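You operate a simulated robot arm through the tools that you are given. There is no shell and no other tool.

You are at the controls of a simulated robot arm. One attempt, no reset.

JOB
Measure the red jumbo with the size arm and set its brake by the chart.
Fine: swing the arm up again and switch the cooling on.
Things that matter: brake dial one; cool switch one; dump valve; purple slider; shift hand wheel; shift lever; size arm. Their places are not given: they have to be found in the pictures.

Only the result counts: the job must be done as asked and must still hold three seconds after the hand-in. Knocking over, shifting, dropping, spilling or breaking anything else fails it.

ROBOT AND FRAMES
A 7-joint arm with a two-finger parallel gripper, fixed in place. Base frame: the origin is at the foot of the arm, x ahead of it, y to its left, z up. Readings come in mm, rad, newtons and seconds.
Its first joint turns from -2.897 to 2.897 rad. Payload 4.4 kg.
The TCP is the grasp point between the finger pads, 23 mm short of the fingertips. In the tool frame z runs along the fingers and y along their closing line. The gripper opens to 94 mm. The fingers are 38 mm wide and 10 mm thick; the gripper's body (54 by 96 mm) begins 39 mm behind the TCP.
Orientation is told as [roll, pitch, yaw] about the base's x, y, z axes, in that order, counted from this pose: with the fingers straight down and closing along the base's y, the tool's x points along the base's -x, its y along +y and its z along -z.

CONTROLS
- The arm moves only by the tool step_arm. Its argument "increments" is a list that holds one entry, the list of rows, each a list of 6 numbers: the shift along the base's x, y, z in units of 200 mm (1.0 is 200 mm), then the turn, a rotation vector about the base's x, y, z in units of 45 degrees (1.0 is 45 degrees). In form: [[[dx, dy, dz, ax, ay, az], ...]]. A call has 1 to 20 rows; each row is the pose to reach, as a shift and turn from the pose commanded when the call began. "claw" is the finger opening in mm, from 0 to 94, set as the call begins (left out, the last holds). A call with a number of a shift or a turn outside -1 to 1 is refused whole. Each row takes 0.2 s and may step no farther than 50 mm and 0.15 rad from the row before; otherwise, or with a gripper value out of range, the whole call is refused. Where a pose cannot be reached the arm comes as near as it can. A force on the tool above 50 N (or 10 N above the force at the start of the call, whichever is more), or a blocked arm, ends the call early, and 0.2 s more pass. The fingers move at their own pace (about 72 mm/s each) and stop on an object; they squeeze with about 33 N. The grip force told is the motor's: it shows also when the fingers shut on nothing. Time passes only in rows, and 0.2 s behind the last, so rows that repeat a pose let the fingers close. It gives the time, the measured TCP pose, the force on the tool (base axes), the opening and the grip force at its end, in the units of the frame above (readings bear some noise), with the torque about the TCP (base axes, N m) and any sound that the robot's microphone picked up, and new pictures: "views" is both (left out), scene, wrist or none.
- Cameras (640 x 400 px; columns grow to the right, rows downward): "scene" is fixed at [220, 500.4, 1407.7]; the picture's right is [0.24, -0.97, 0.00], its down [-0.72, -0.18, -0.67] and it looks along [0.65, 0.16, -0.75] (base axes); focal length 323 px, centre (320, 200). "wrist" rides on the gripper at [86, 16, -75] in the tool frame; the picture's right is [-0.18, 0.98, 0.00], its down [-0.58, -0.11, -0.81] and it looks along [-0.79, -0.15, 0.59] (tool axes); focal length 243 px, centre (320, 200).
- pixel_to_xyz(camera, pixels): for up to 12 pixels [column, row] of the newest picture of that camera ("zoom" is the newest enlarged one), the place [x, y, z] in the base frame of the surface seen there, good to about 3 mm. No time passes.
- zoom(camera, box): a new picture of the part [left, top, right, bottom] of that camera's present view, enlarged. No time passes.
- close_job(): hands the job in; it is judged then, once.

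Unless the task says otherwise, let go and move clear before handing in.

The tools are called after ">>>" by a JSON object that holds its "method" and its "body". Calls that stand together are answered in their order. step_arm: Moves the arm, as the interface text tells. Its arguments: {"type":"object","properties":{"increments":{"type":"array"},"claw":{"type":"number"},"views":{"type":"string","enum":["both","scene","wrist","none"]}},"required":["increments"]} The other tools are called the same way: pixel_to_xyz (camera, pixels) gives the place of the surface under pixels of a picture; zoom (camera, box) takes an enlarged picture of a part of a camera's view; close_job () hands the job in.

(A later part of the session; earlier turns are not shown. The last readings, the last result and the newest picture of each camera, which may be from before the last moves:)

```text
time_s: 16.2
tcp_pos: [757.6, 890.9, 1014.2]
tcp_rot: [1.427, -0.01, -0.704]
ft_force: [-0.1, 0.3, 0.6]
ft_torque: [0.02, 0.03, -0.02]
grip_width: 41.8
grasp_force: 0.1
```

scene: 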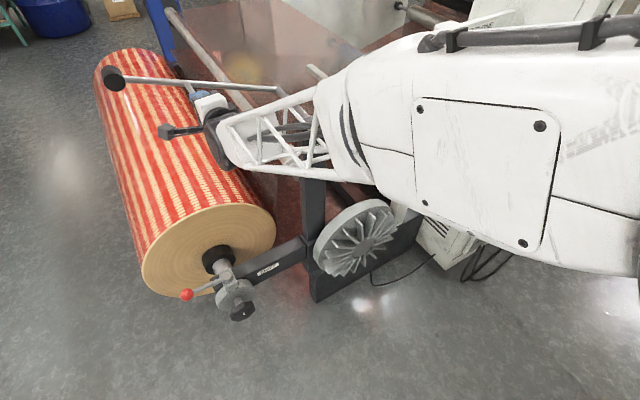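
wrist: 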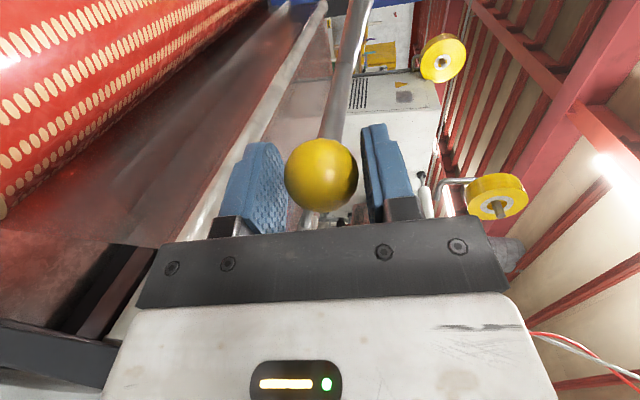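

The ball is centred in the cage again (321,173) with zero load and the roller is back at scene (113,78): the arm is latched up. I'll open the fingers and back straight out.

>>> {"method": "step_arm", "body": {"increments": [[[0, 0, 0, 0, 0, 0], [0, 0, 0, 0, 0, 0], [-0.06, -0.07, 0.01, 0, 0, 0], [-0.14, -0.16, 0.03, 0, 0, 0], [-0.24, -0.28, 0.05, 0, 0, 0], [-0.36, -0.42, 0.08, 0, 0, 0], [-0.48, -0.56, 0.1, 0, 0, 0]]], "claw": 94}}

```text
time_s: 17.8
tcp_pos: [664.2, 779.6, 1034.6]
tcp_rot: [1.427, -0.009, -0.704]
ft_force: [-0.3, -0.3, 0.0]
ft_torque: [0.0, 0.0, 0.0]
grip_width: 94.1
grasp_force: 0.0
```

scene: 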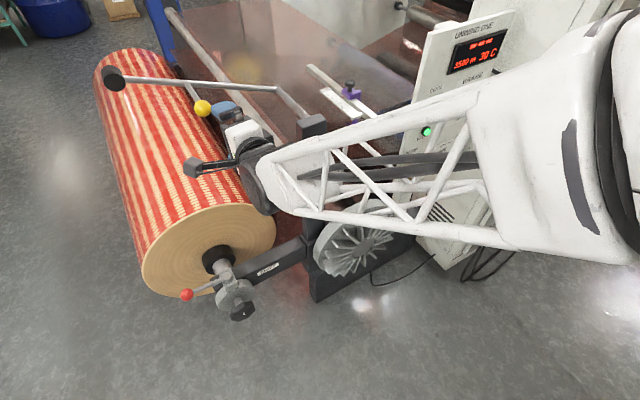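
wrist: 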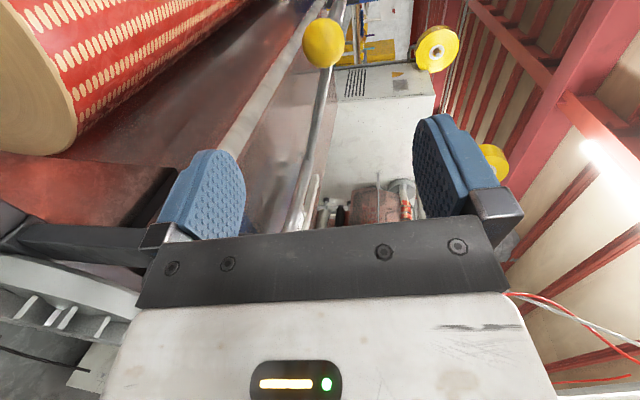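

The size arm stays up (ball at (203,108)) after release. Next is the brake dial at about (1095,282,905); I'll back off further and level the tool so it points exactly along the panel normal.

>>> {"method": "step_arm", "body": {"increments": [[[-0.14, -0.14, 0, 0.035, -0.029, -0.026], [-0.28, -0.28, 0, 0.071, -0.058, -0.051], [-0.42, -0.42, 0, 0.106, -0.086, -0.077], [-0.56, -0.56, 0, 0.142, -0.115, -0.102]]]}}

>>> {"method": "pixel_to_xyz", "body": {"camera": "scene", "pixels": [[312, 68], [350, 85], [405, 125], [325, 95], [355, 125], [440, 35], [520, 10], [400, 150]]}}

```text
time_s: 18.8
tcp_pos: [552.1, 666.2, 1037.9]
tcp_rot: [1.571, -0.003, -0.785]
ft_force: [0.1, 0.1, 0.3]
ft_torque: [-0.01, -0.02, -0.02]
grip_width: 94.0
grasp_force: 0.1
```

scene: 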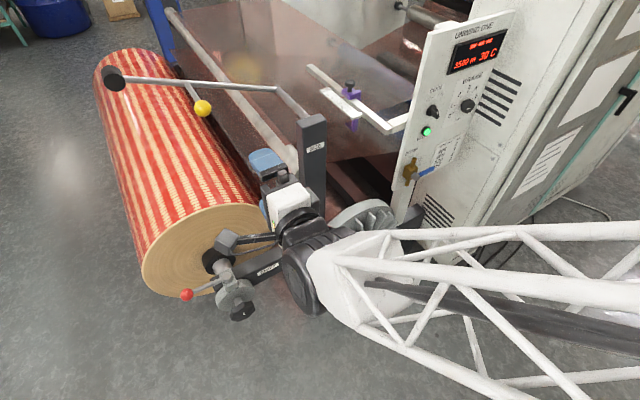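
wrist: 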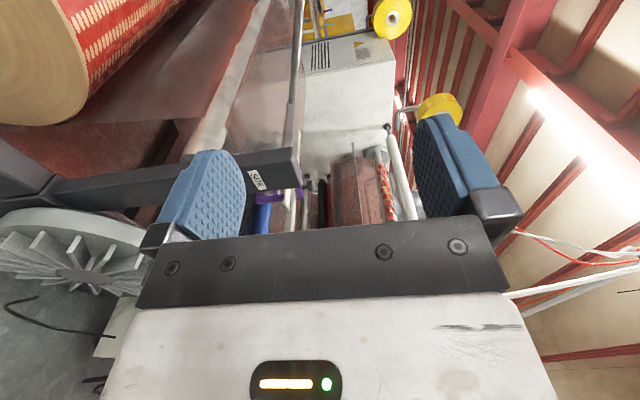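

```text
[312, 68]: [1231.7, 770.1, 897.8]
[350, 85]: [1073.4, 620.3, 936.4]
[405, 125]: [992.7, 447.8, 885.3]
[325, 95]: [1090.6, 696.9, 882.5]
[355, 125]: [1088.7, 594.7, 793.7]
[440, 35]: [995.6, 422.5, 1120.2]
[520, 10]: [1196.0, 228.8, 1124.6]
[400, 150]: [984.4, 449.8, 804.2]
```

The tool now points exactly along (0.707,0.707,0). I'll travel sideways at 850 mm along that direction toward the dial.

>>> {"method": "step_arm", "body": {"increments": [[[0.152, -0.157, -0.044, 0, 0, 0], [0.304, -0.314, -0.088, 0, 0, 0], [0.456, -0.471, -0.132, 0, 0, 0], [0.608, -0.628, -0.176, 0, 0, 0], [0.76, -0.785, -0.22, 0, 0, 0]]]}}

```text
time_s: 20.0
tcp_pos: [704.7, 508.5, 991.3]
tcp_rot: [1.572, 0.0, -0.783]
ft_force: [0.5, -0.6, -0.8]
ft_torque: [0.02, 0.01, 0.01]
grip_width: 94.2
grasp_force: 0.0
```

scene: 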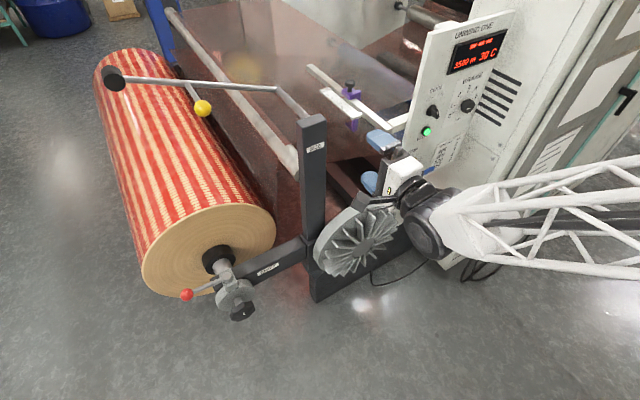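
wrist: 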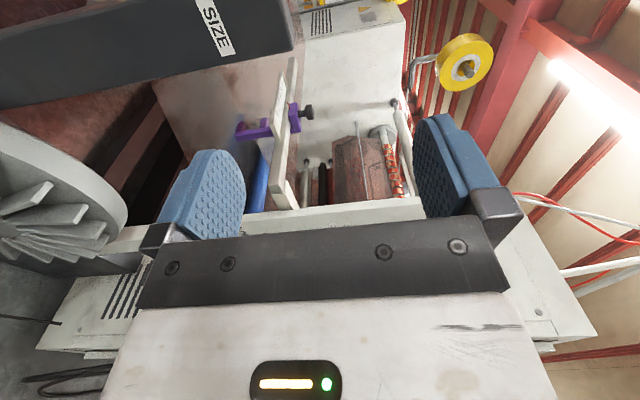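

Clear so far. Continue sideways toward the dial.

>>> {"method": "step_arm", "body": {"increments": [[[0.152, -0.157, -0.044, 0, 0, 0], [0.304, -0.314, -0.088, 0, 0, 0], [0.456, -0.471, -0.132, 0, 0, 0], [0.608, -0.628, -0.176, 0, 0, 0], [0.76, -0.785, -0.22, 0, 0, 0]]]}}

```text
time_s: 21.2
tcp_pos: [853.9, 351.4, 946.8]
tcp_rot: [1.572, 0.0, -0.784]
ft_force: [0.1, -0.5, 0.4]
ft_torque: [-0.03, 0.02, 0.02]
grip_width: 94.1
grasp_force: 0.1
```

scene: 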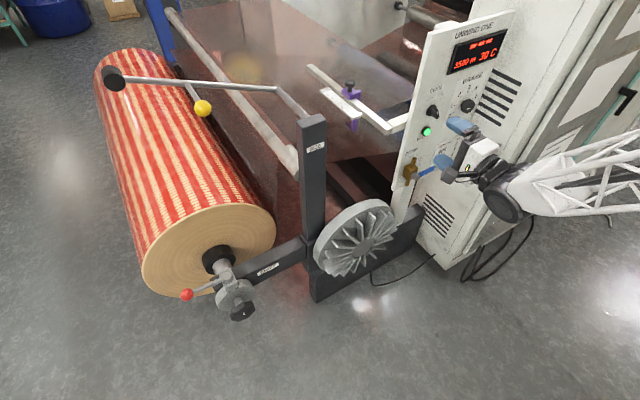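
wrist: 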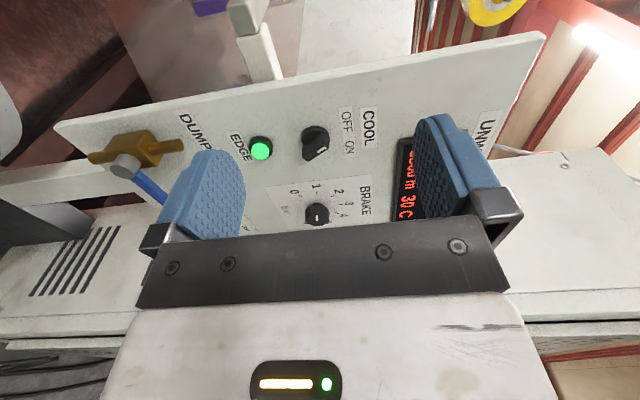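

The wrist camera now sees the panel: dial at (317,213), cool switch at (315,143). I'll zoom and sample these points.

>>> {"method": "zoom", "body": {"camera": "wrist", "box": [260, 105, 420, 235]}}

>>> {"method": "pixel_to_xyz", "body": {"camera": "wrist", "pixels": [[317, 213], [310, 207], [324, 213], [315, 143], [308, 140], [322, 153], [260, 148], [140, 150], [340, 180], [300, 185], [280, 215], [360, 140]]}}

```text
3.08 times, centred on (340, 170) of wrist
```

zoom: 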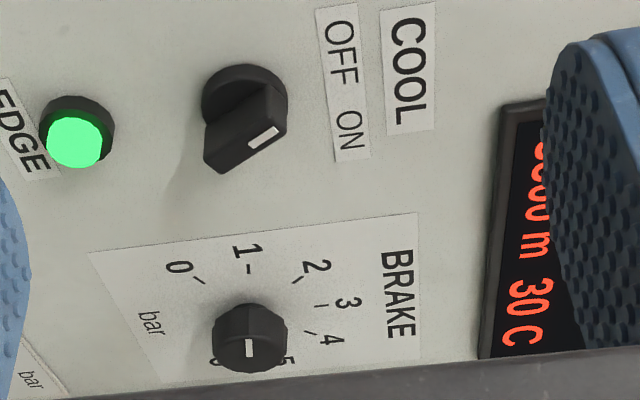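

```text
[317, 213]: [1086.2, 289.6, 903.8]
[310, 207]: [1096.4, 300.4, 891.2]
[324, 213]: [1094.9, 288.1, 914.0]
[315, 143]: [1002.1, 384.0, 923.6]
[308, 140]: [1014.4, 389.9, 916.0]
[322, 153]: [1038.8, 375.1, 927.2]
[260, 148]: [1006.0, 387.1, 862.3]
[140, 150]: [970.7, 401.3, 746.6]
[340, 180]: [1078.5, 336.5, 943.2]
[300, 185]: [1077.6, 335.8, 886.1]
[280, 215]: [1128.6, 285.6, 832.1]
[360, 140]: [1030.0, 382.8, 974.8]
```

Scale is visible (0–6 with 3 at top) and the dial mark points at 1. The dial axis is at v≈574.5, z≈904.5 (front face u≈973). I'll move to a standoff right in front of the dial.

>>> {"method": "step_arm", "body": {"increments": [[[0.153, -0.157, -0.042, 0, 0, 0], [0.307, -0.313, -0.085, 0, 0, 0], [0.46, -0.47, -0.127, 0, 0, 0], [0.614, -0.626, -0.169, 0, 0, 0], [0.767, -0.783, -0.211, 0, 0, 0]]]}}

```text
time_s: 22.4
tcp_pos: [1010.2, 195.5, 906.7]
tcp_rot: [1.572, -0.002, -0.784]
ft_force: [0.1, -0.7, 0.3]
ft_torque: [0.02, 0.0, 0.02]
grip_width: 94.0
grasp_force: 0.0
```

scene: 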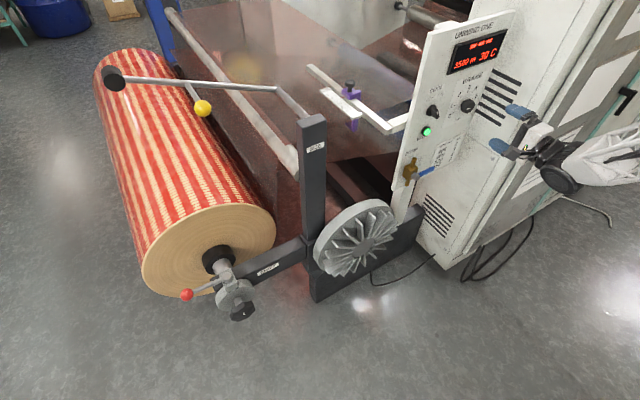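
wrist: 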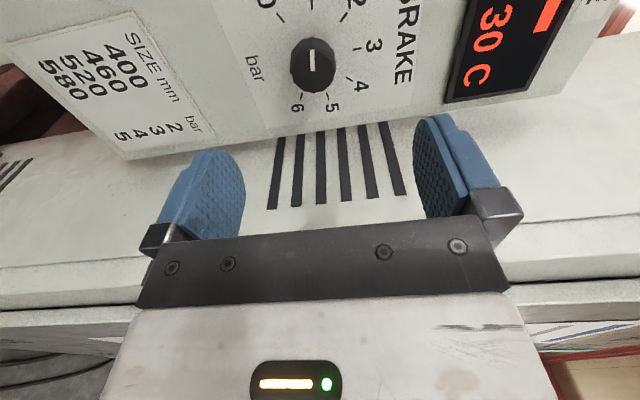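

The wrist view shows the dial at (313,65) with the mark at 1, plus the chart at left. I'll zoom for exact centre and double-check the chart.

>>> {"method": "zoom", "body": {"camera": "wrist", "box": [240, 0, 400, 125]}}

>>> {"method": "pixel_to_xyz", "body": {"camera": "zoom", "pixels": [[290, 260], [290, 200], [290, 330], [230, 260], [350, 260], [290, 230], [240, 210], [340, 320], [150, 30], [400, 380]]}}

>>> {"method": "zoom", "body": {"camera": "wrist", "box": [0, 20, 240, 170]}}

```text
3.20 times, centred on (320, 62) of wrist
```

zoom: 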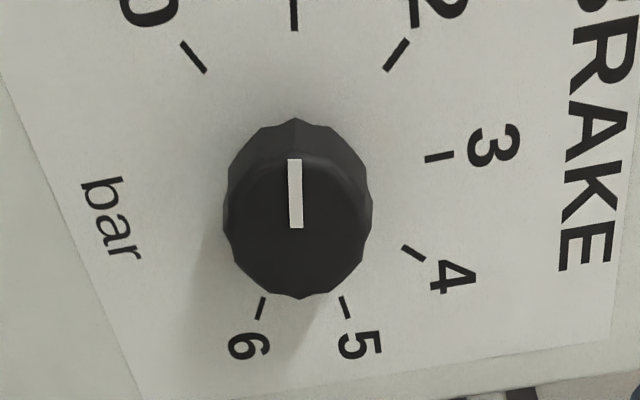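

```text
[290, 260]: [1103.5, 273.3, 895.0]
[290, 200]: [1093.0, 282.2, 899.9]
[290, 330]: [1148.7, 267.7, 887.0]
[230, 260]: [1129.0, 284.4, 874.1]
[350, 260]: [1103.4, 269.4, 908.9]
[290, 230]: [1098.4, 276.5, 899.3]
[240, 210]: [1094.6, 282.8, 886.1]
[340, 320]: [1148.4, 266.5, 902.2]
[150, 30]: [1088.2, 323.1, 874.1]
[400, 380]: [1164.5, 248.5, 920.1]
```

```text
2.67 times, centred on (120, 95) of wrist
```

zoom: 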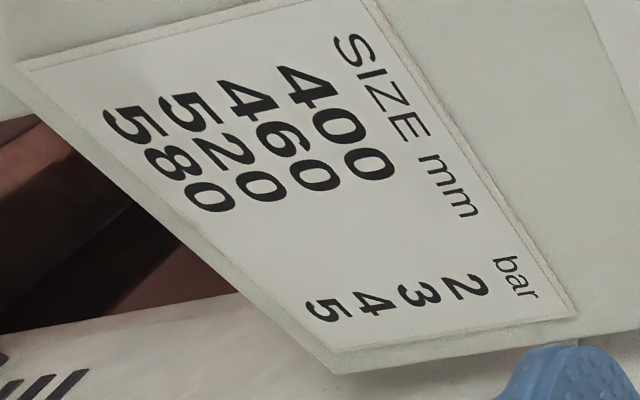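

Chart confirmed: 460 mm → 3 bar. Wrist-based estimate of the dial axis is v≈581, z≈901. I'll correct laterally and roll −45° about the tool axis at this standoff to get room for the clockwise turn.

>>> {"method": "step_arm", "body": {"increments": [[[0.018, -0.018, -0.028, -0.118, -0.118, 0], [0.018, -0.018, -0.028, -0.236, -0.236, 0], [0.018, -0.018, -0.028, -0.354, -0.354, 0], [0.018, -0.018, -0.028, -0.471, -0.471, 0], [0.018, -0.018, -0.028, -0.589, -0.589, 0], [0.018, -0.018, -0.028, -0.707, -0.707, 0]]]}}

```text
time_s: 23.8
tcp_pos: [1010.3, 192.4, 900.5]
tcp_rot: [1.572, -0.787, -0.785]
ft_force: [-0.1, -0.5, 0.8]
ft_torque: [0.02, -0.02, -0.02]
grip_width: 94.0
grasp_force: 0.1
```

scene: 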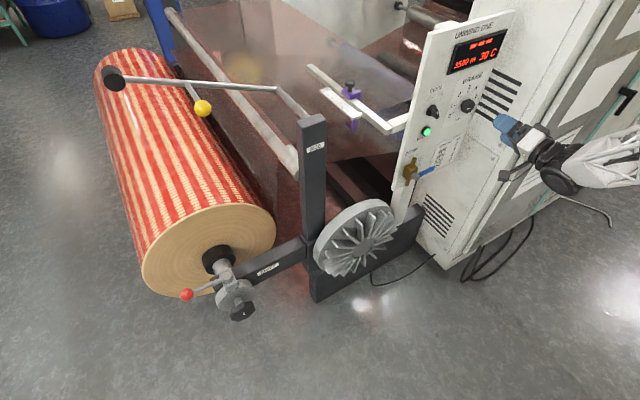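
wrist: 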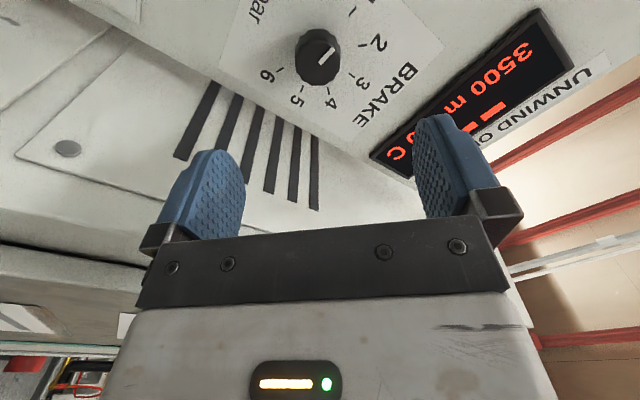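

The roll works. I'll roll another −45° so the full clockwise turn of ~84° runs through orientations already shown to be reachable.

>>> {"method": "step_arm", "body": {"increments": [[[0.003, 0.003, 0.002, -0.118, -0.118, 0], [0.003, 0.003, 0.002, -0.236, -0.236, 0], [0.003, 0.003, 0.002, -0.354, -0.354, 0], [0.003, 0.003, 0.002, -0.471, -0.471, 0], [0.003, 0.003, 0.002, -0.589, -0.589, 0], [0.003, 0.003, 0.002, -0.707, -0.707, 0]]]}}

```text
time_s: 25.2
tcp_pos: [1010.8, 194.0, 901.0]
tcp_rot: [-1.178, -1.567, 1.965]
ft_force: [-0.7, 0.1, 1.6]
ft_torque: [-0.02, 0.01, -0.03]
grip_width: 93.9
grasp_force: 0.0
```

scene: 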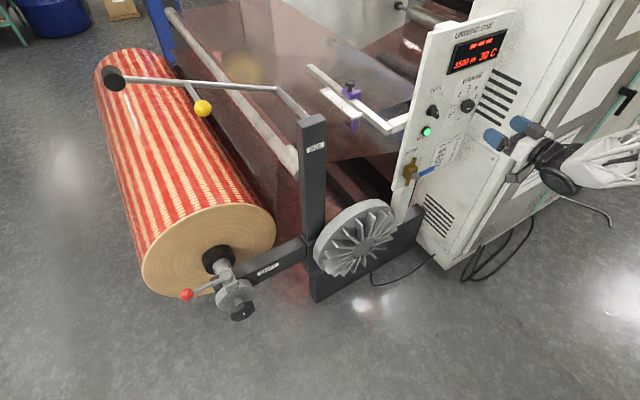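
wrist: 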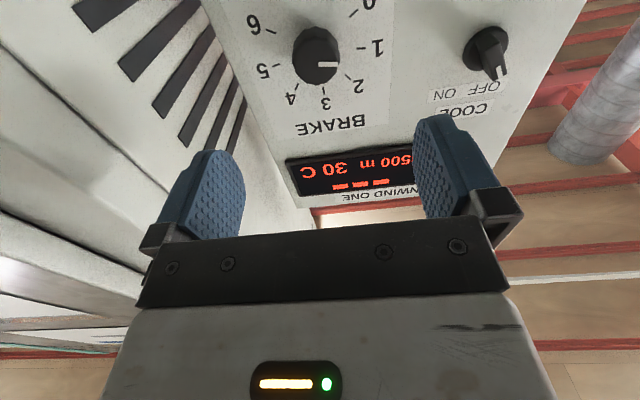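

Rolled fully; the camera now sees dial upside down at (317,55). I'll zoom to refine the dial centre from this view.

>>> {"method": "zoom", "body": {"camera": "wrist", "box": [270, 10, 370, 72]}}

>>> {"method": "pixel_to_xyz", "body": {"camera": "wrist", "pixels": [[317, 62], [310, 62], [325, 62], [317, 70], [317, 54], [330, 64], [303, 62], [490, 45], [484, 50], [497, 65], [488, 38], [478, 48]]}}

>>> {"method": "zoom", "body": {"camera": "wrist", "box": [430, 10, 530, 122]}}

```text
6.40 times, centred on (320, 41) of wrist
```

zoom: 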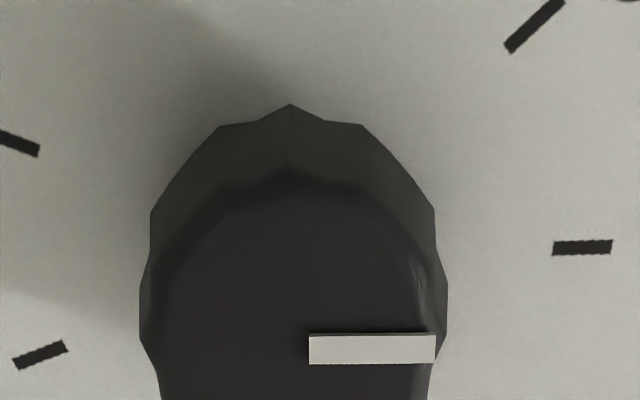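

```text
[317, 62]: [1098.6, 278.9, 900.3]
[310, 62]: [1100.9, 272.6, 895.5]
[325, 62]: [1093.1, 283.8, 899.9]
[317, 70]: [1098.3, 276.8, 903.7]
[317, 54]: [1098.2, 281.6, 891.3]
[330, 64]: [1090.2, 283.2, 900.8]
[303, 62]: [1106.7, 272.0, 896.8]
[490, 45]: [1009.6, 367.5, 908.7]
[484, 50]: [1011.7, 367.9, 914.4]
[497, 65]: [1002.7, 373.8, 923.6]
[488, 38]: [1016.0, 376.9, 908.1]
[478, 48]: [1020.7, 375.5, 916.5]
```

```text
3.57 times, centred on (480, 66) of wrist
```

zoom: 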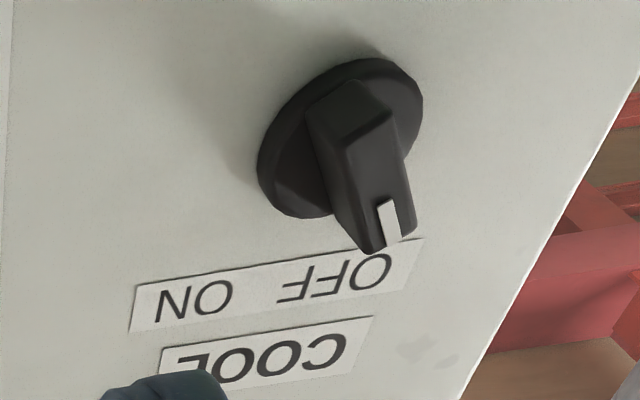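

Both views agree: dial axis at v≈581.3, z≈901.5. I'll advance straight along the panel normal so the open fingers straddle the knob (tips ~7 mm off the panel).

>>> {"method": "step_arm", "body": {"increments": [[[0.0135, -0.0135, 0.0025, 0, 0, 0], [0.155, 0.128, 0.0025, 0, 0, 0], [0.2967, 0.2694, 0.0025, 0, 0, 0], [0.37, 0.343, 0.0025, 0, 0, 0], [0.4305, 0.4045, 0.0025, 0, 0, 0]]]}}

```text
time_s: 26.4
tcp_pos: [1099.9, 274.6, 900.5]
tcp_rot: [-0.695, -1.571, 1.48]
ft_force: [0.8, 0.0, -0.3]
ft_torque: [-0.03, 0.04, 0.02]
grip_width: 94.2
grasp_force: 0.0
```

scene: 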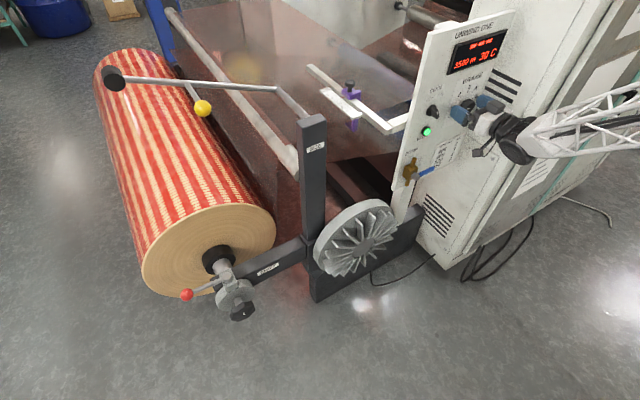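
wrist: 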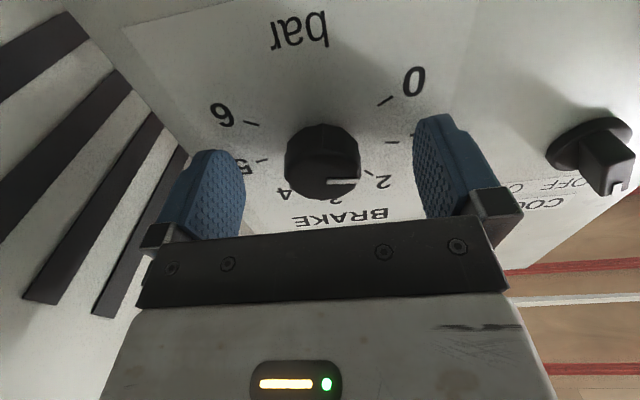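

The knob (wrist (322,175)) lies between the fingers, about 2 mm off centre. I'll shift 2 mm and narrow the fingers to 60 mm first.

>>> {"method": "step_arm", "body": {"increments": [[[-0.007, 0.007, 0.003, 0, 0, 0], [-0.007, 0.007, 0.003, 0, 0, 0]]], "claw": 56, "views": "wrist"}}

```text
time_s: 27.0
tcp_pos: [1097.9, 275.4, 901.3]
tcp_rot: [-0.348, -1.569, 1.136]
ft_force: [-0.3, 0.7, 0.2]
ft_torque: [-0.02, 0.01, -0.02]
grip_width: 55.7
grasp_force: 0.0
```

wrist: 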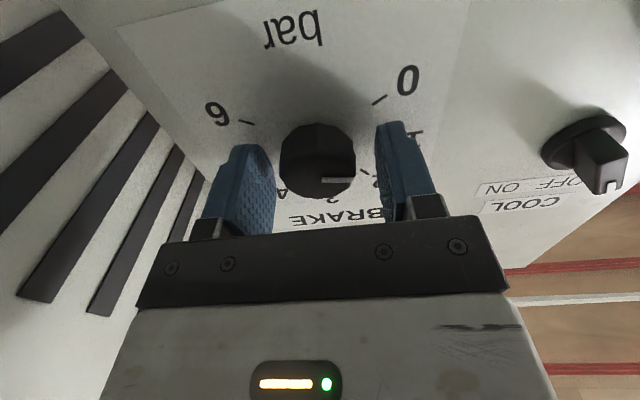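

The knob is centred between the fingers. Close the grip on it.

>>> {"method": "step_arm", "body": {"increments": [[[0, 0, 0, 0, 0, 0], [0, 0, 0, 0, 0, 0], [0, 0, 0, 0, 0, 0]]], "claw": 0, "views": "wrist"}}

```text
time_s: 27.8
tcp_pos: [1098.8, 275.2, 901.3]
tcp_rot: [-0.353, -1.571, 1.141]
ft_force: [25.5, -7.8, -3.2]
ft_torque: [-0.27, 0.22, -0.47]
grip_width: 37.8
grasp_force: 44.5
```

wrist: 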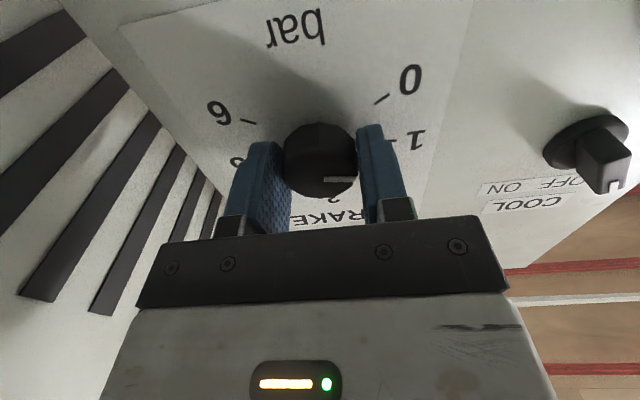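

Gripped at 37.8 mm, but with ~23 N side load in +v. I'll shift the TCP ~1 mm in +v to relieve it.

>>> {"method": "step_arm", "body": {"increments": [[[0.0035, -0.0035, 0, 0, 0, 0], [0.0035, -0.0035, 0, 0, 0, 0]]], "views": "none"}}

```text
time_s: 28.4
tcp_pos: [1097.5, 274.0, 901.4]
tcp_rot: [-0.393, -1.569, 1.179]
ft_force: [20.5, -9.9, -0.4]
ft_torque: [-0.11, 0.04, -0.31]
grip_width: 37.7
grasp_force: 44.7
```

Side load dropped slightly to 21 N; shift 2 mm more.

>>> {"method": "step_arm", "body": {"increments": [[[0.004, -0.004, 0, 0, 0, 0], [0.008, -0.008, 0, 0, 0, 0], [0.008, -0.008, 0, 0, 0, 0]]], "views": "wrist"}}

```text
time_s: 29.2
tcp_pos: [1098.3, 274.4, 901.1]
tcp_rot: [-0.928, -1.568, 1.717]
ft_force: [-25.1, 4.5, 9.7]
ft_torque: [0.64, -0.61, 0.18]
grip_width: 37.7
grasp_force: 45.3
```

wrist: 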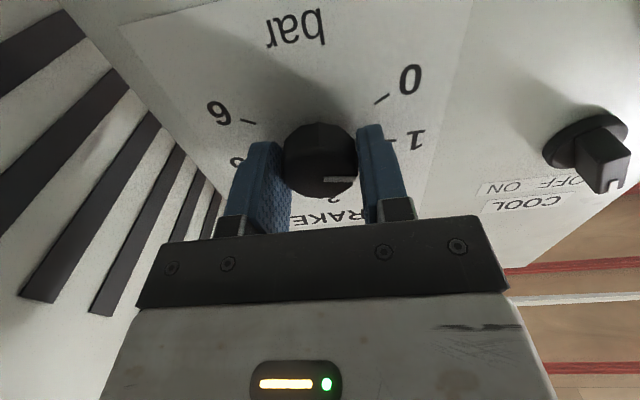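

Overshot to −21 N; back off 1.1 mm to about zero.

>>> {"method": "step_arm", "body": {"increments": [[[-0.004, 0.004, 0, 0, 0, 0], [-0.004, 0.004, 0, 0, 0, 0]]], "views": "none"}}

```text
time_s: 29.8
tcp_pos: [1097.9, 276.2, 901.6]
tcp_rot: [-0.858, -1.571, 1.645]
ft_force: [2.9, 13.4, 6.9]
ft_torque: [0.06, -0.13, 0.03]
grip_width: 37.8
grasp_force: 45.2
```

Side load is down to ~7 N. Now rotate clockwise about the panel normal by 42° (half way to 3) with the knob gripped.

>>> {"method": "step_arm", "body": {"increments": [[[0, 0, 0, 0.11, 0.11, 0], [0, 0, 0, 0.22, 0.22, 0], [0, 0, 0, 0.33, 0.33, 0], [0, 0, 0, 0.44, 0.44, 0], [0, 0, 0, 0.55, 0.55, 0], [0, 0, 0, 0.66, 0.66, 0]]]}}

```text
time_s: 31.2
tcp_pos: [1099.0, 273.7, 901.2]
tcp_rot: [1.571, -0.835, -0.784]
ft_force: [39.1, 23.0, -0.6]
ft_torque: [-0.08, 0.05, -0.18]
grip_width: 38.2
grasp_force: 44.7
```

scene: 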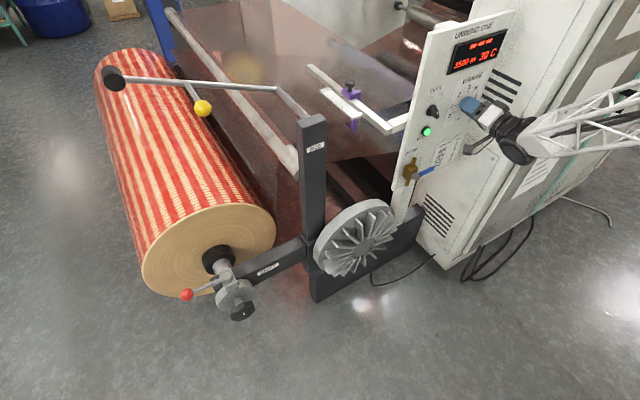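
wrist: 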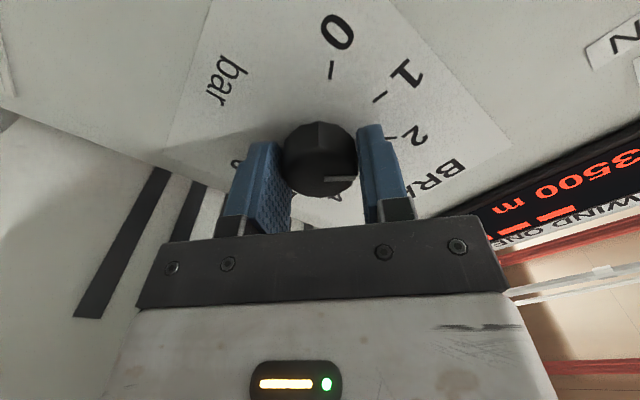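

The knob turned with the fingers (mark still at (338,179) relative to them, label 2 now next to it), but there's a ~44 N axial load. I'll relieve it by shifting 1.5 mm along the normal.

>>> {"method": "step_arm", "body": {"increments": [[[0.0055, 0.0055, 0, 0, 0, 0], [0.0055, 0.0055, 0, 0, 0, 0]]], "views": "none"}}

```text
time_s: 31.8
tcp_pos: [1098.8, 275.6, 900.8]
tcp_rot: [1.57, -0.839, -0.784]
ft_force: [-39.8, -15.7, 19.6]
ft_torque: [-0.18, 0.22, 0.77]
grip_width: 37.8
grasp_force: 45.0
```

Load flipped to −39 N; back off half of that.

>>> {"method": "step_arm", "body": {"increments": [[[-0.0025, -0.0025, -0.001, 0, 0, 0], [-0.0025, -0.0025, -0.001, 0, 0, 0]]], "views": "none"}}

```text
time_s: 32.4
tcp_pos: [1098.1, 274.4, 901.3]
tcp_rot: [1.571, -0.839, -0.784]
ft_force: [-29.6, -13.7, 14.2]
ft_torque: [0.18, -0.09, -0.05]
grip_width: 37.8
grasp_force: 45.3
```

>>> {"method": "step_arm", "body": {"increments": [[[-0.003, -0.003, -0.001, 0, 0, 0], [-0.003, -0.003, -0.001, 0, 0, 0]]], "views": "none"}}

```text
time_s: 33.0
tcp_pos: [1099.6, 274.2, 900.2]
tcp_rot: [1.571, -0.837, -0.783]
ft_force: [-1.4, -1.1, 7.4]
ft_torque: [0.09, 0.0, -0.55]
grip_width: 38.0
grasp_force: 45.5
```

Load is nearly zero now. I'll rotate the remaining 42° in two halves, checking force in between.

>>> {"method": "step_arm", "body": {"increments": [[[0, 0, 0, 0.11, 0.11, 0], [0, 0, 0, 0.22, 0.22, 0], [0, 0, 0, 0.33, 0.33, 0]]], "views": "wrist"}}

```text
time_s: 33.8
tcp_pos: [1098.5, 273.5, 900.6]
tcp_rot: [1.569, -0.467, -0.784]
ft_force: [34.2, 7.0, -3.4]
ft_torque: [-0.34, 0.3, 0.47]
grip_width: 38.0
grasp_force: 44.9
```

wrist: 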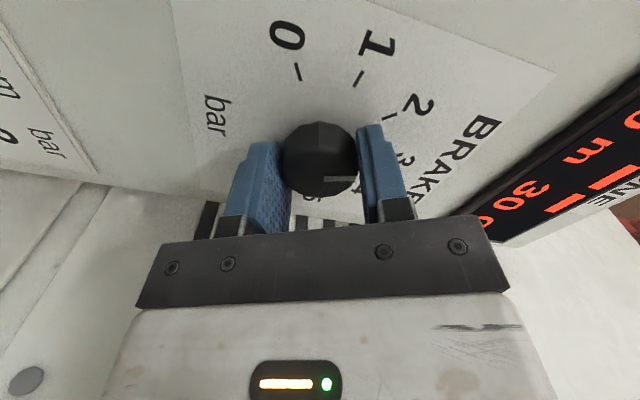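

>>> {"method": "step_arm", "body": {"increments": [[[0.002, 0.001, 0, 0.11, 0.11, 0], [0.002, 0.001, 0, 0.22, 0.22, 0], [0.002, 0.001, 0, 0.33, 0.33, 0]]]}}

>>> {"method": "zoom", "body": {"camera": "wrist", "box": [200, 20, 520, 220]}}

>>> {"method": "zoom", "body": {"camera": "scene", "box": [430, 75, 510, 125]}}

```text
time_s: 34.6
tcp_pos: [1098.8, 273.7, 900.8]
tcp_rot: [1.572, -0.101, -0.785]
ft_force: [11.5, -15.0, 0.3]
ft_torque: [-0.37, 0.34, 0.42]
grip_width: 38.1
grasp_force: 45.4
```

scene: 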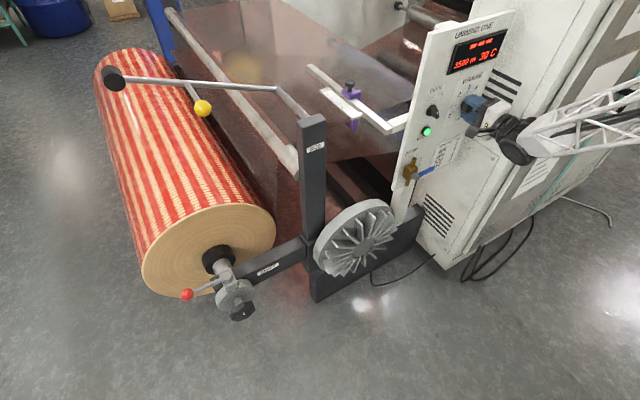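
wrist: 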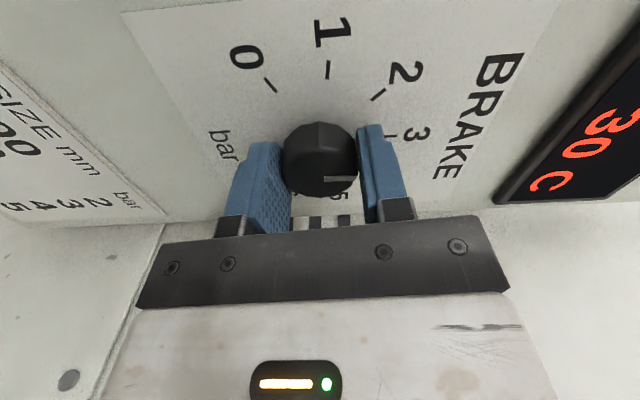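

```text
2.00 times, centred on (360, 120) of wrist
```

zoom: 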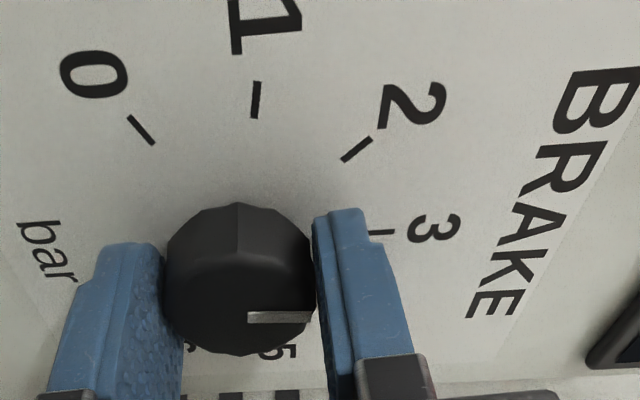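

```text
8.00 times, centred on (470, 100) of scene
```

zoom: 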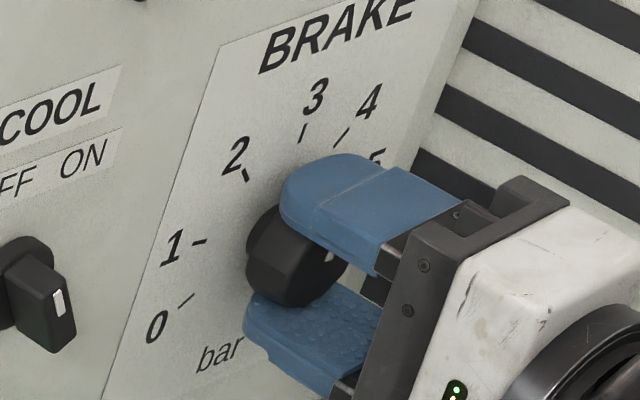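

Total turn is ~84°, and 3 is now next to the finger (wrist (390,135)). I'll open the fingers and back away along the normal to read the mark properly.

>>> {"method": "step_arm", "body": {"increments": [[[0, 0, 0, 0, 0, 0], [0, 0, 0, 0, 0, 0], [0, 0, 0, 0, 0, 0]]], "claw": 70, "views": "none"}}

>>> {"method": "step_arm", "body": {"increments": [[[-0.1, -0.1, 0, 0, 0, 0], [-0.22, -0.22, 0, 0, 0, 0], [-0.36, -0.36, 0, 0, 0, 0], [-0.45, -0.45, 0, 0, 0, 0]]]}}

>>> {"method": "zoom", "body": {"camera": "wrist", "box": [240, 0, 400, 125]}}

>>> {"method": "zoom", "body": {"camera": "scene", "box": [448, 85, 488, 110]}}

```text
time_s: 35.4
tcp_pos: [1099.8, 275.4, 900.3]
tcp_rot: [1.572, -0.105, -0.785]
ft_force: [0.6, -0.2, -0.1]
ft_torque: [-0.01, 0.01, -0.02]
grip_width: 69.9
grasp_force: 0.1
```

```text
time_s: 36.4
tcp_pos: [1008.1, 185.6, 901.5]
tcp_rot: [1.572, -0.106, -0.784]
ft_force: [-0.3, 0.3, -0.4]
ft_torque: [0.0, -0.03, -0.02]
grip_width: 69.9
grasp_force: 0.0
```

scene: 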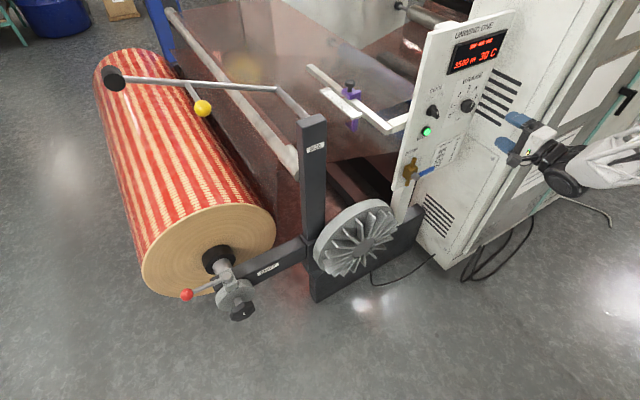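
wrist: 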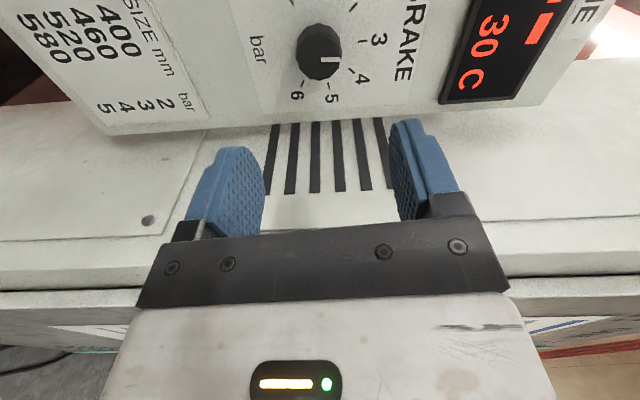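

```text
3.20 times, centred on (320, 62) of wrist
```

zoom: 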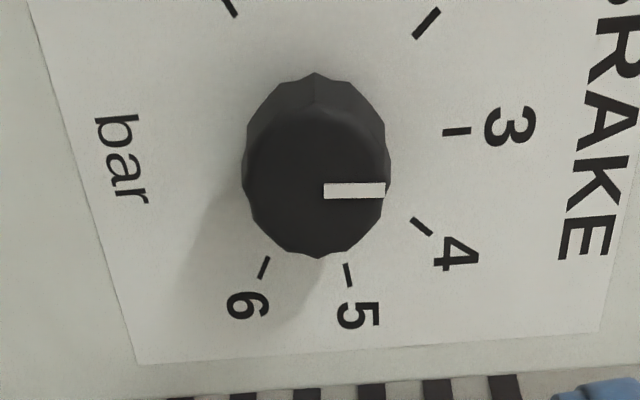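

```text
16.00 times, centred on (468, 98) of scene
```

zoom: 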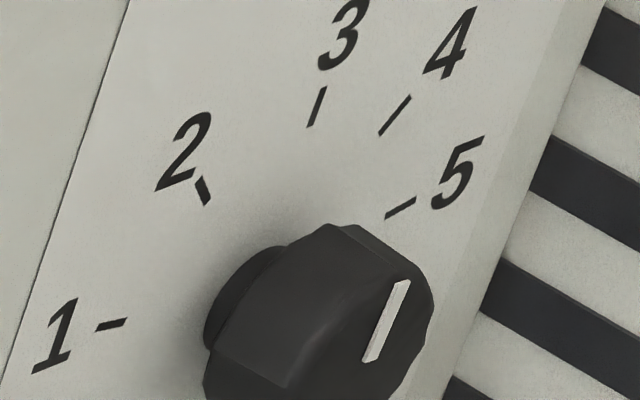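

The mark now points up, parallel to tick 3. I'll zoom tighter to check the angle precisely.

>>> {"method": "zoom", "body": {"camera": "wrist", "box": [300, 30, 380, 80]}}

>>> {"method": "zoom", "body": {"camera": "scene", "box": [460, 90, 484, 105]}}

>>> {"method": "zoom", "body": {"camera": "scene", "box": [430, 20, 526, 80]}}

```text
8.00 times, centred on (340, 55) of wrist
```

zoom: 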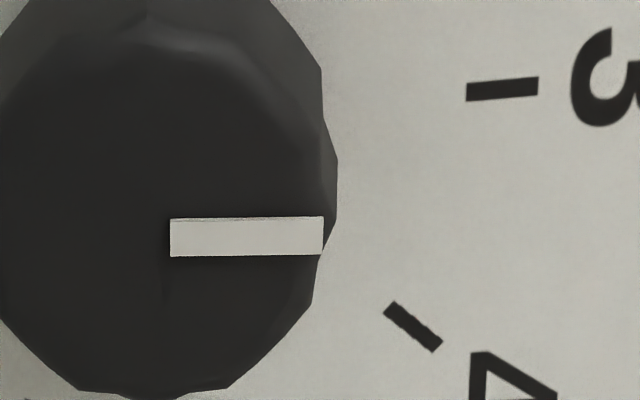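

```text
16.00 times, centred on (472, 98) of scene
```

zoom: 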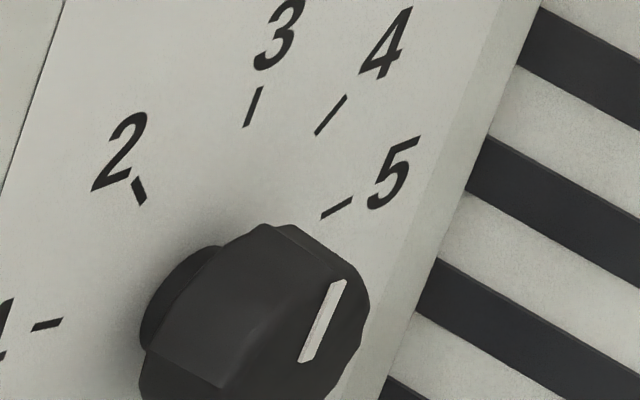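

```text
6.67 times, centred on (478, 50) of scene
```

zoom: 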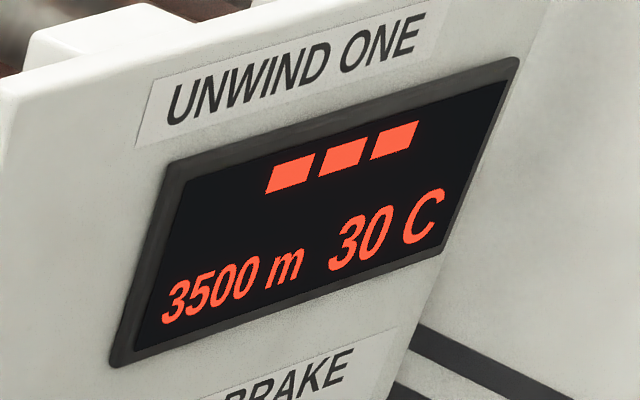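

Careful angle check: ticks are 40° apart (1 at −80°), so my 84° turn leaves the mark about 4° past 3. I'll go back in, re-grip and turn back ~4.2°.

>>> {"method": "step_arm", "body": {"increments": [[[0.14, 0.14, 0, 0, 0, 0], [0.28, 0.28, 0, 0, 0, 0], [0.38, 0.38, 0, 0, 0, 0], [0.45, 0.45, 0, 0, 0, 0]]], "views": "none"}}

>>> {"method": "step_arm", "body": {"increments": [[[0, 0, 0, 0, 0, 0], [0, 0, 0, 0, 0, 0], [0, 0, 0, 0, 0, 0]]], "claw": 0, "views": "wrist"}}

```text
time_s: 37.4
tcp_pos: [1099.9, 275.9, 901.0]
tcp_rot: [1.571, -0.104, -0.785]
ft_force: [-0.2, 0.3, -0.8]
ft_torque: [0.02, 0.04, 0.01]
grip_width: 70.2
grasp_force: 0.1
```

```text
time_s: 38.2
tcp_pos: [1099.3, 276.3, 900.3]
tcp_rot: [1.57, -0.105, -0.784]
ft_force: [11.7, 5.4, -10.7]
ft_torque: [-0.1, 0.09, -0.43]
grip_width: 38.0
grasp_force: 44.9
```

wrist: 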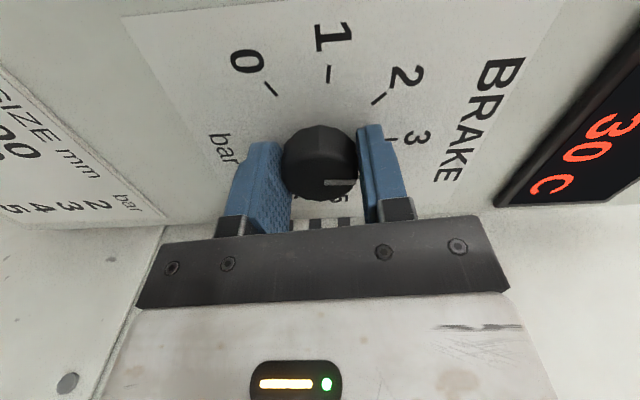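

Re-gripped with low load. Turn back 4.2°, then open and retreat to read again.

>>> {"method": "step_arm", "body": {"increments": [[[0, 0, 0, -0.033, -0.033, 0], [0, 0, 0, -0.066, -0.066, 0], [0, 0, 0, -0.066, -0.066, 0]]], "views": "none"}}

>>> {"method": "step_arm", "body": {"increments": [[[0, 0, 0, 0, 0, 0], [0, 0, 0, 0, 0, 0], [0, 0, 0, 0, 0, 0]]], "claw": 70, "views": "none"}}

>>> {"method": "step_arm", "body": {"increments": [[[-0.1, -0.1, 0, 0, 0, 0], [-0.22, -0.22, 0, 0, 0, 0], [-0.36, -0.36, 0, 0, 0, 0], [-0.45, -0.45, 0, 0, 0, 0]]]}}

>>> {"method": "zoom", "body": {"camera": "wrist", "box": [300, 30, 380, 80]}}

>>> {"method": "zoom", "body": {"camera": "scene", "box": [460, 90, 484, 105]}}

```text
time_s: 39.0
tcp_pos: [1100.5, 274.1, 900.7]
tcp_rot: [1.571, -0.179, -0.784]
ft_force: [27.7, 28.4, -22.5]
ft_torque: [-0.04, -0.02, -0.22]
grip_width: 38.1
grasp_force: 45.1
```

```text
time_s: 39.8
tcp_pos: [1099.3, 273.9, 900.6]
tcp_rot: [1.572, -0.177, -0.784]
ft_force: [0.3, -0.6, -0.5]
ft_torque: [0.01, 0.0, 0.02]
grip_width: 70.1
grasp_force: 0.1
```

```text
time_s: 40.8
tcp_pos: [1008.6, 183.9, 898.5]
tcp_rot: [1.572, -0.177, -0.785]
ft_force: [0.2, 0.0, 0.3]
ft_torque: [-0.02, 0.0, 0.01]
grip_width: 70.0
grasp_force: 0.1
```

scene: 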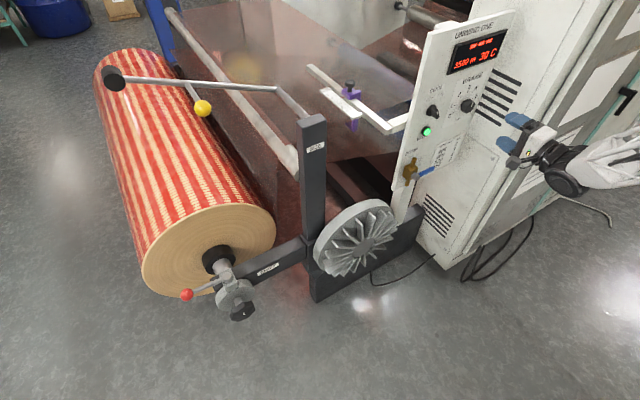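
wrist: 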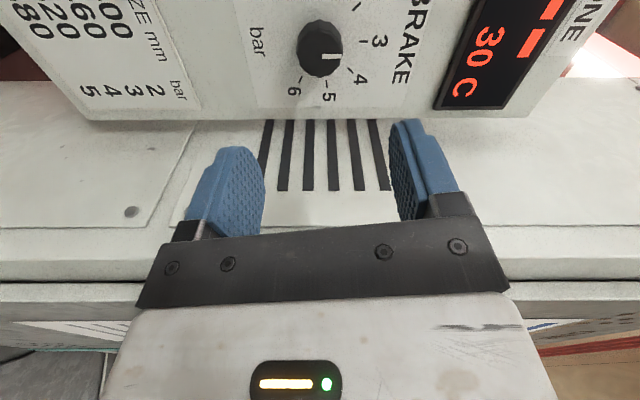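

```text
8.00 times, centred on (340, 55) of wrist
```

zoom: 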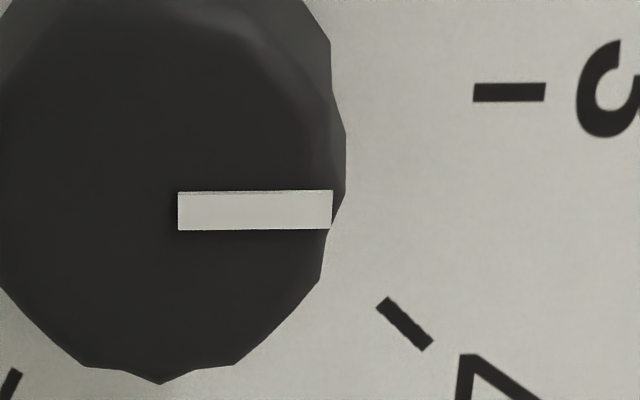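

```text
16.00 times, centred on (472, 98) of scene
```

zoom: 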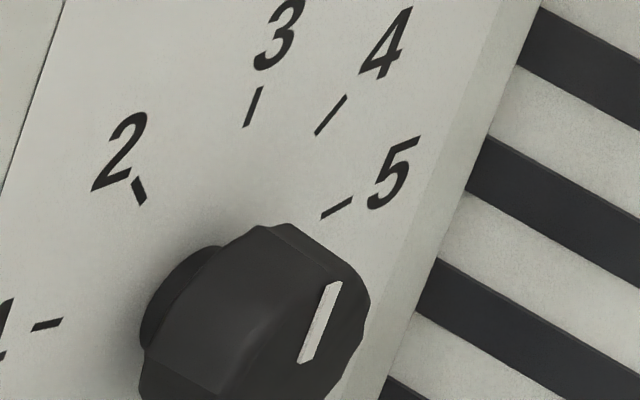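

The mark is now parallel to tick 3 within about half a degree: brake at 3 bar. Next the cool switch near v≈440, z≈925: I'll move in front of it, rolling back toward the needed grip direction.

>>> {"method": "step_arm", "body": {"increments": [[[-0.09, 0.076, 0.022, -0.118, -0.118, 0], [-0.18, 0.152, 0.044, -0.236, -0.236, 0], [-0.27, 0.228, 0.066, -0.354, -0.354, 0], [-0.36, 0.304, 0.088, -0.471, -0.471, 0], [-0.45, 0.38, 0.11, -0.589, -0.589, 0], [-0.54, 0.456, 0.132, -0.707, -0.707, 0]]], "claw": 60, "views": "wrist"}}

>>> {"method": "step_arm", "body": {"increments": [[[0, 0, 0, -0.118, -0.118, 0], [0, 0, 0, -0.236, -0.236, 0], [0, 0, 0, -0.354, -0.354, 0], [0, 0, 0, -0.471, -0.471, 0], [0, 0, 0, -0.589, -0.589, 0]]]}}

```text
time_s: 42.2
tcp_pos: [900.0, 275.6, 926.9]
tcp_rot: [1.571, -0.964, -0.782]
ft_force: [-0.5, 1.0, 1.0]
ft_torque: [0.0, 0.02, -0.01]
grip_width: 59.9
grasp_force: 0.2
```

wrist: 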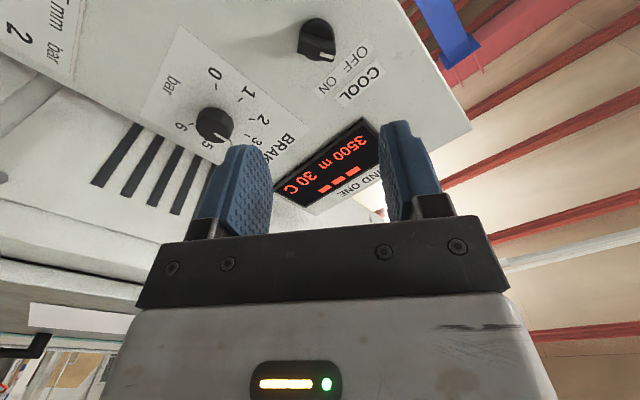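

```text
time_s: 43.4
tcp_pos: [900.2, 274.2, 925.4]
tcp_rot: [-1.553, -1.522, 2.339]
ft_force: [0.1, -0.1, -0.8]
ft_torque: [-0.04, 0.0, 0.01]
grip_width: 60.1
grasp_force: 0.0
```

scene: 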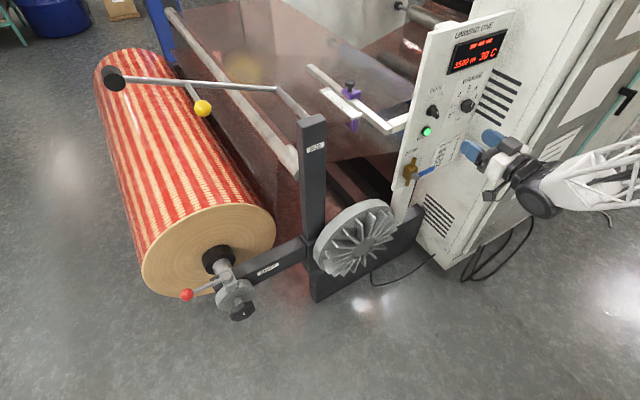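
wrist: 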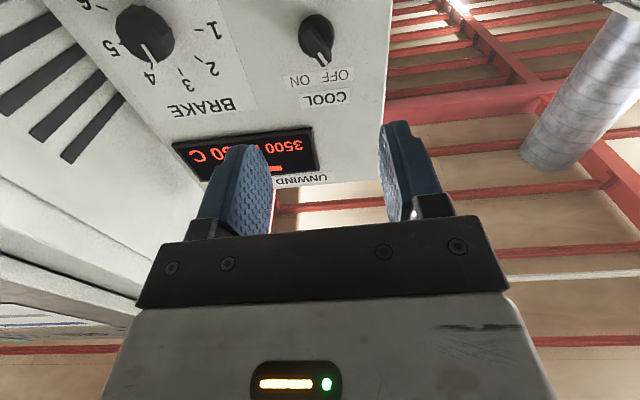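

Now in front of the switch (wrist (318,40)). I'll zoom to measure the handle's centre and angle.

>>> {"method": "zoom", "body": {"camera": "wrist", "box": [270, 0, 370, 62]}}

>>> {"method": "pixel_to_xyz", "body": {"camera": "zoom", "pixels": [[330, 300], [300, 230], [340, 380], [250, 150], [300, 100], [400, 250], [230, 250], [370, 330], [320, 260], [290, 270]]}}

```text
6.40 times, centred on (320, 31) of wrist
```

zoom: 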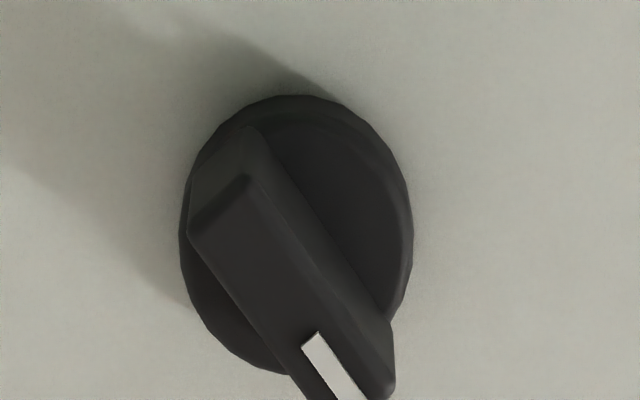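

```text
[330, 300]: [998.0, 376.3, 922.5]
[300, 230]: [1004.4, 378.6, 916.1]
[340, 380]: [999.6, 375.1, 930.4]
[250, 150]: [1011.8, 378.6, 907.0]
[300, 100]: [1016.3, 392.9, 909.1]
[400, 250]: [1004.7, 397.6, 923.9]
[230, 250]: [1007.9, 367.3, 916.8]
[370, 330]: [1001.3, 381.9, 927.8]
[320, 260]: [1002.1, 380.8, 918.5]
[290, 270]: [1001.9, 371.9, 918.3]
```

>>> {"method": "zoom", "body": {"camera": "wrist", "box": [270, 10, 370, 72]}}

>>> {"method": "pixel_to_xyz", "body": {"camera": "zoom", "pixels": [[215, 175], [245, 130], [200, 180], [300, 230], [330, 290], [385, 330], [340, 340], [360, 280], [320, 260], [280, 200], [250, 250], [360, 345]]}}

```text
6.40 times, centred on (320, 41) of wrist
```

zoom: 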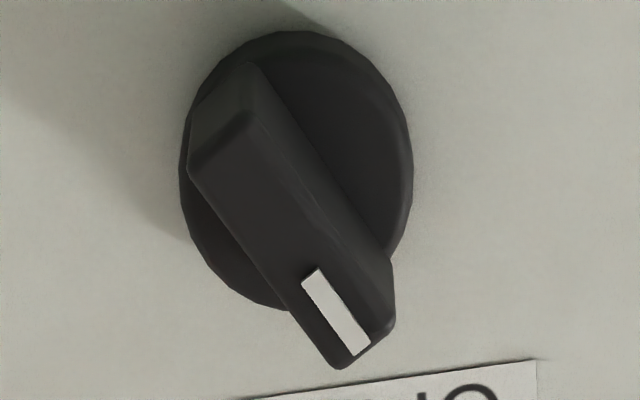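

```text
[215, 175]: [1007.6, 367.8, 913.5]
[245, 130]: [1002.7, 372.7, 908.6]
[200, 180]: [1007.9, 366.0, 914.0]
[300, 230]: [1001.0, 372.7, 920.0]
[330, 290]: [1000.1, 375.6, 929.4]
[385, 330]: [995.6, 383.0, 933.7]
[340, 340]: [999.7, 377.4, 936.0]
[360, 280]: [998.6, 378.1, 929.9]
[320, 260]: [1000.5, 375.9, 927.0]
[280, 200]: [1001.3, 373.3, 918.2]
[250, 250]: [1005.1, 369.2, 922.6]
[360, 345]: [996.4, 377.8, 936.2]
```

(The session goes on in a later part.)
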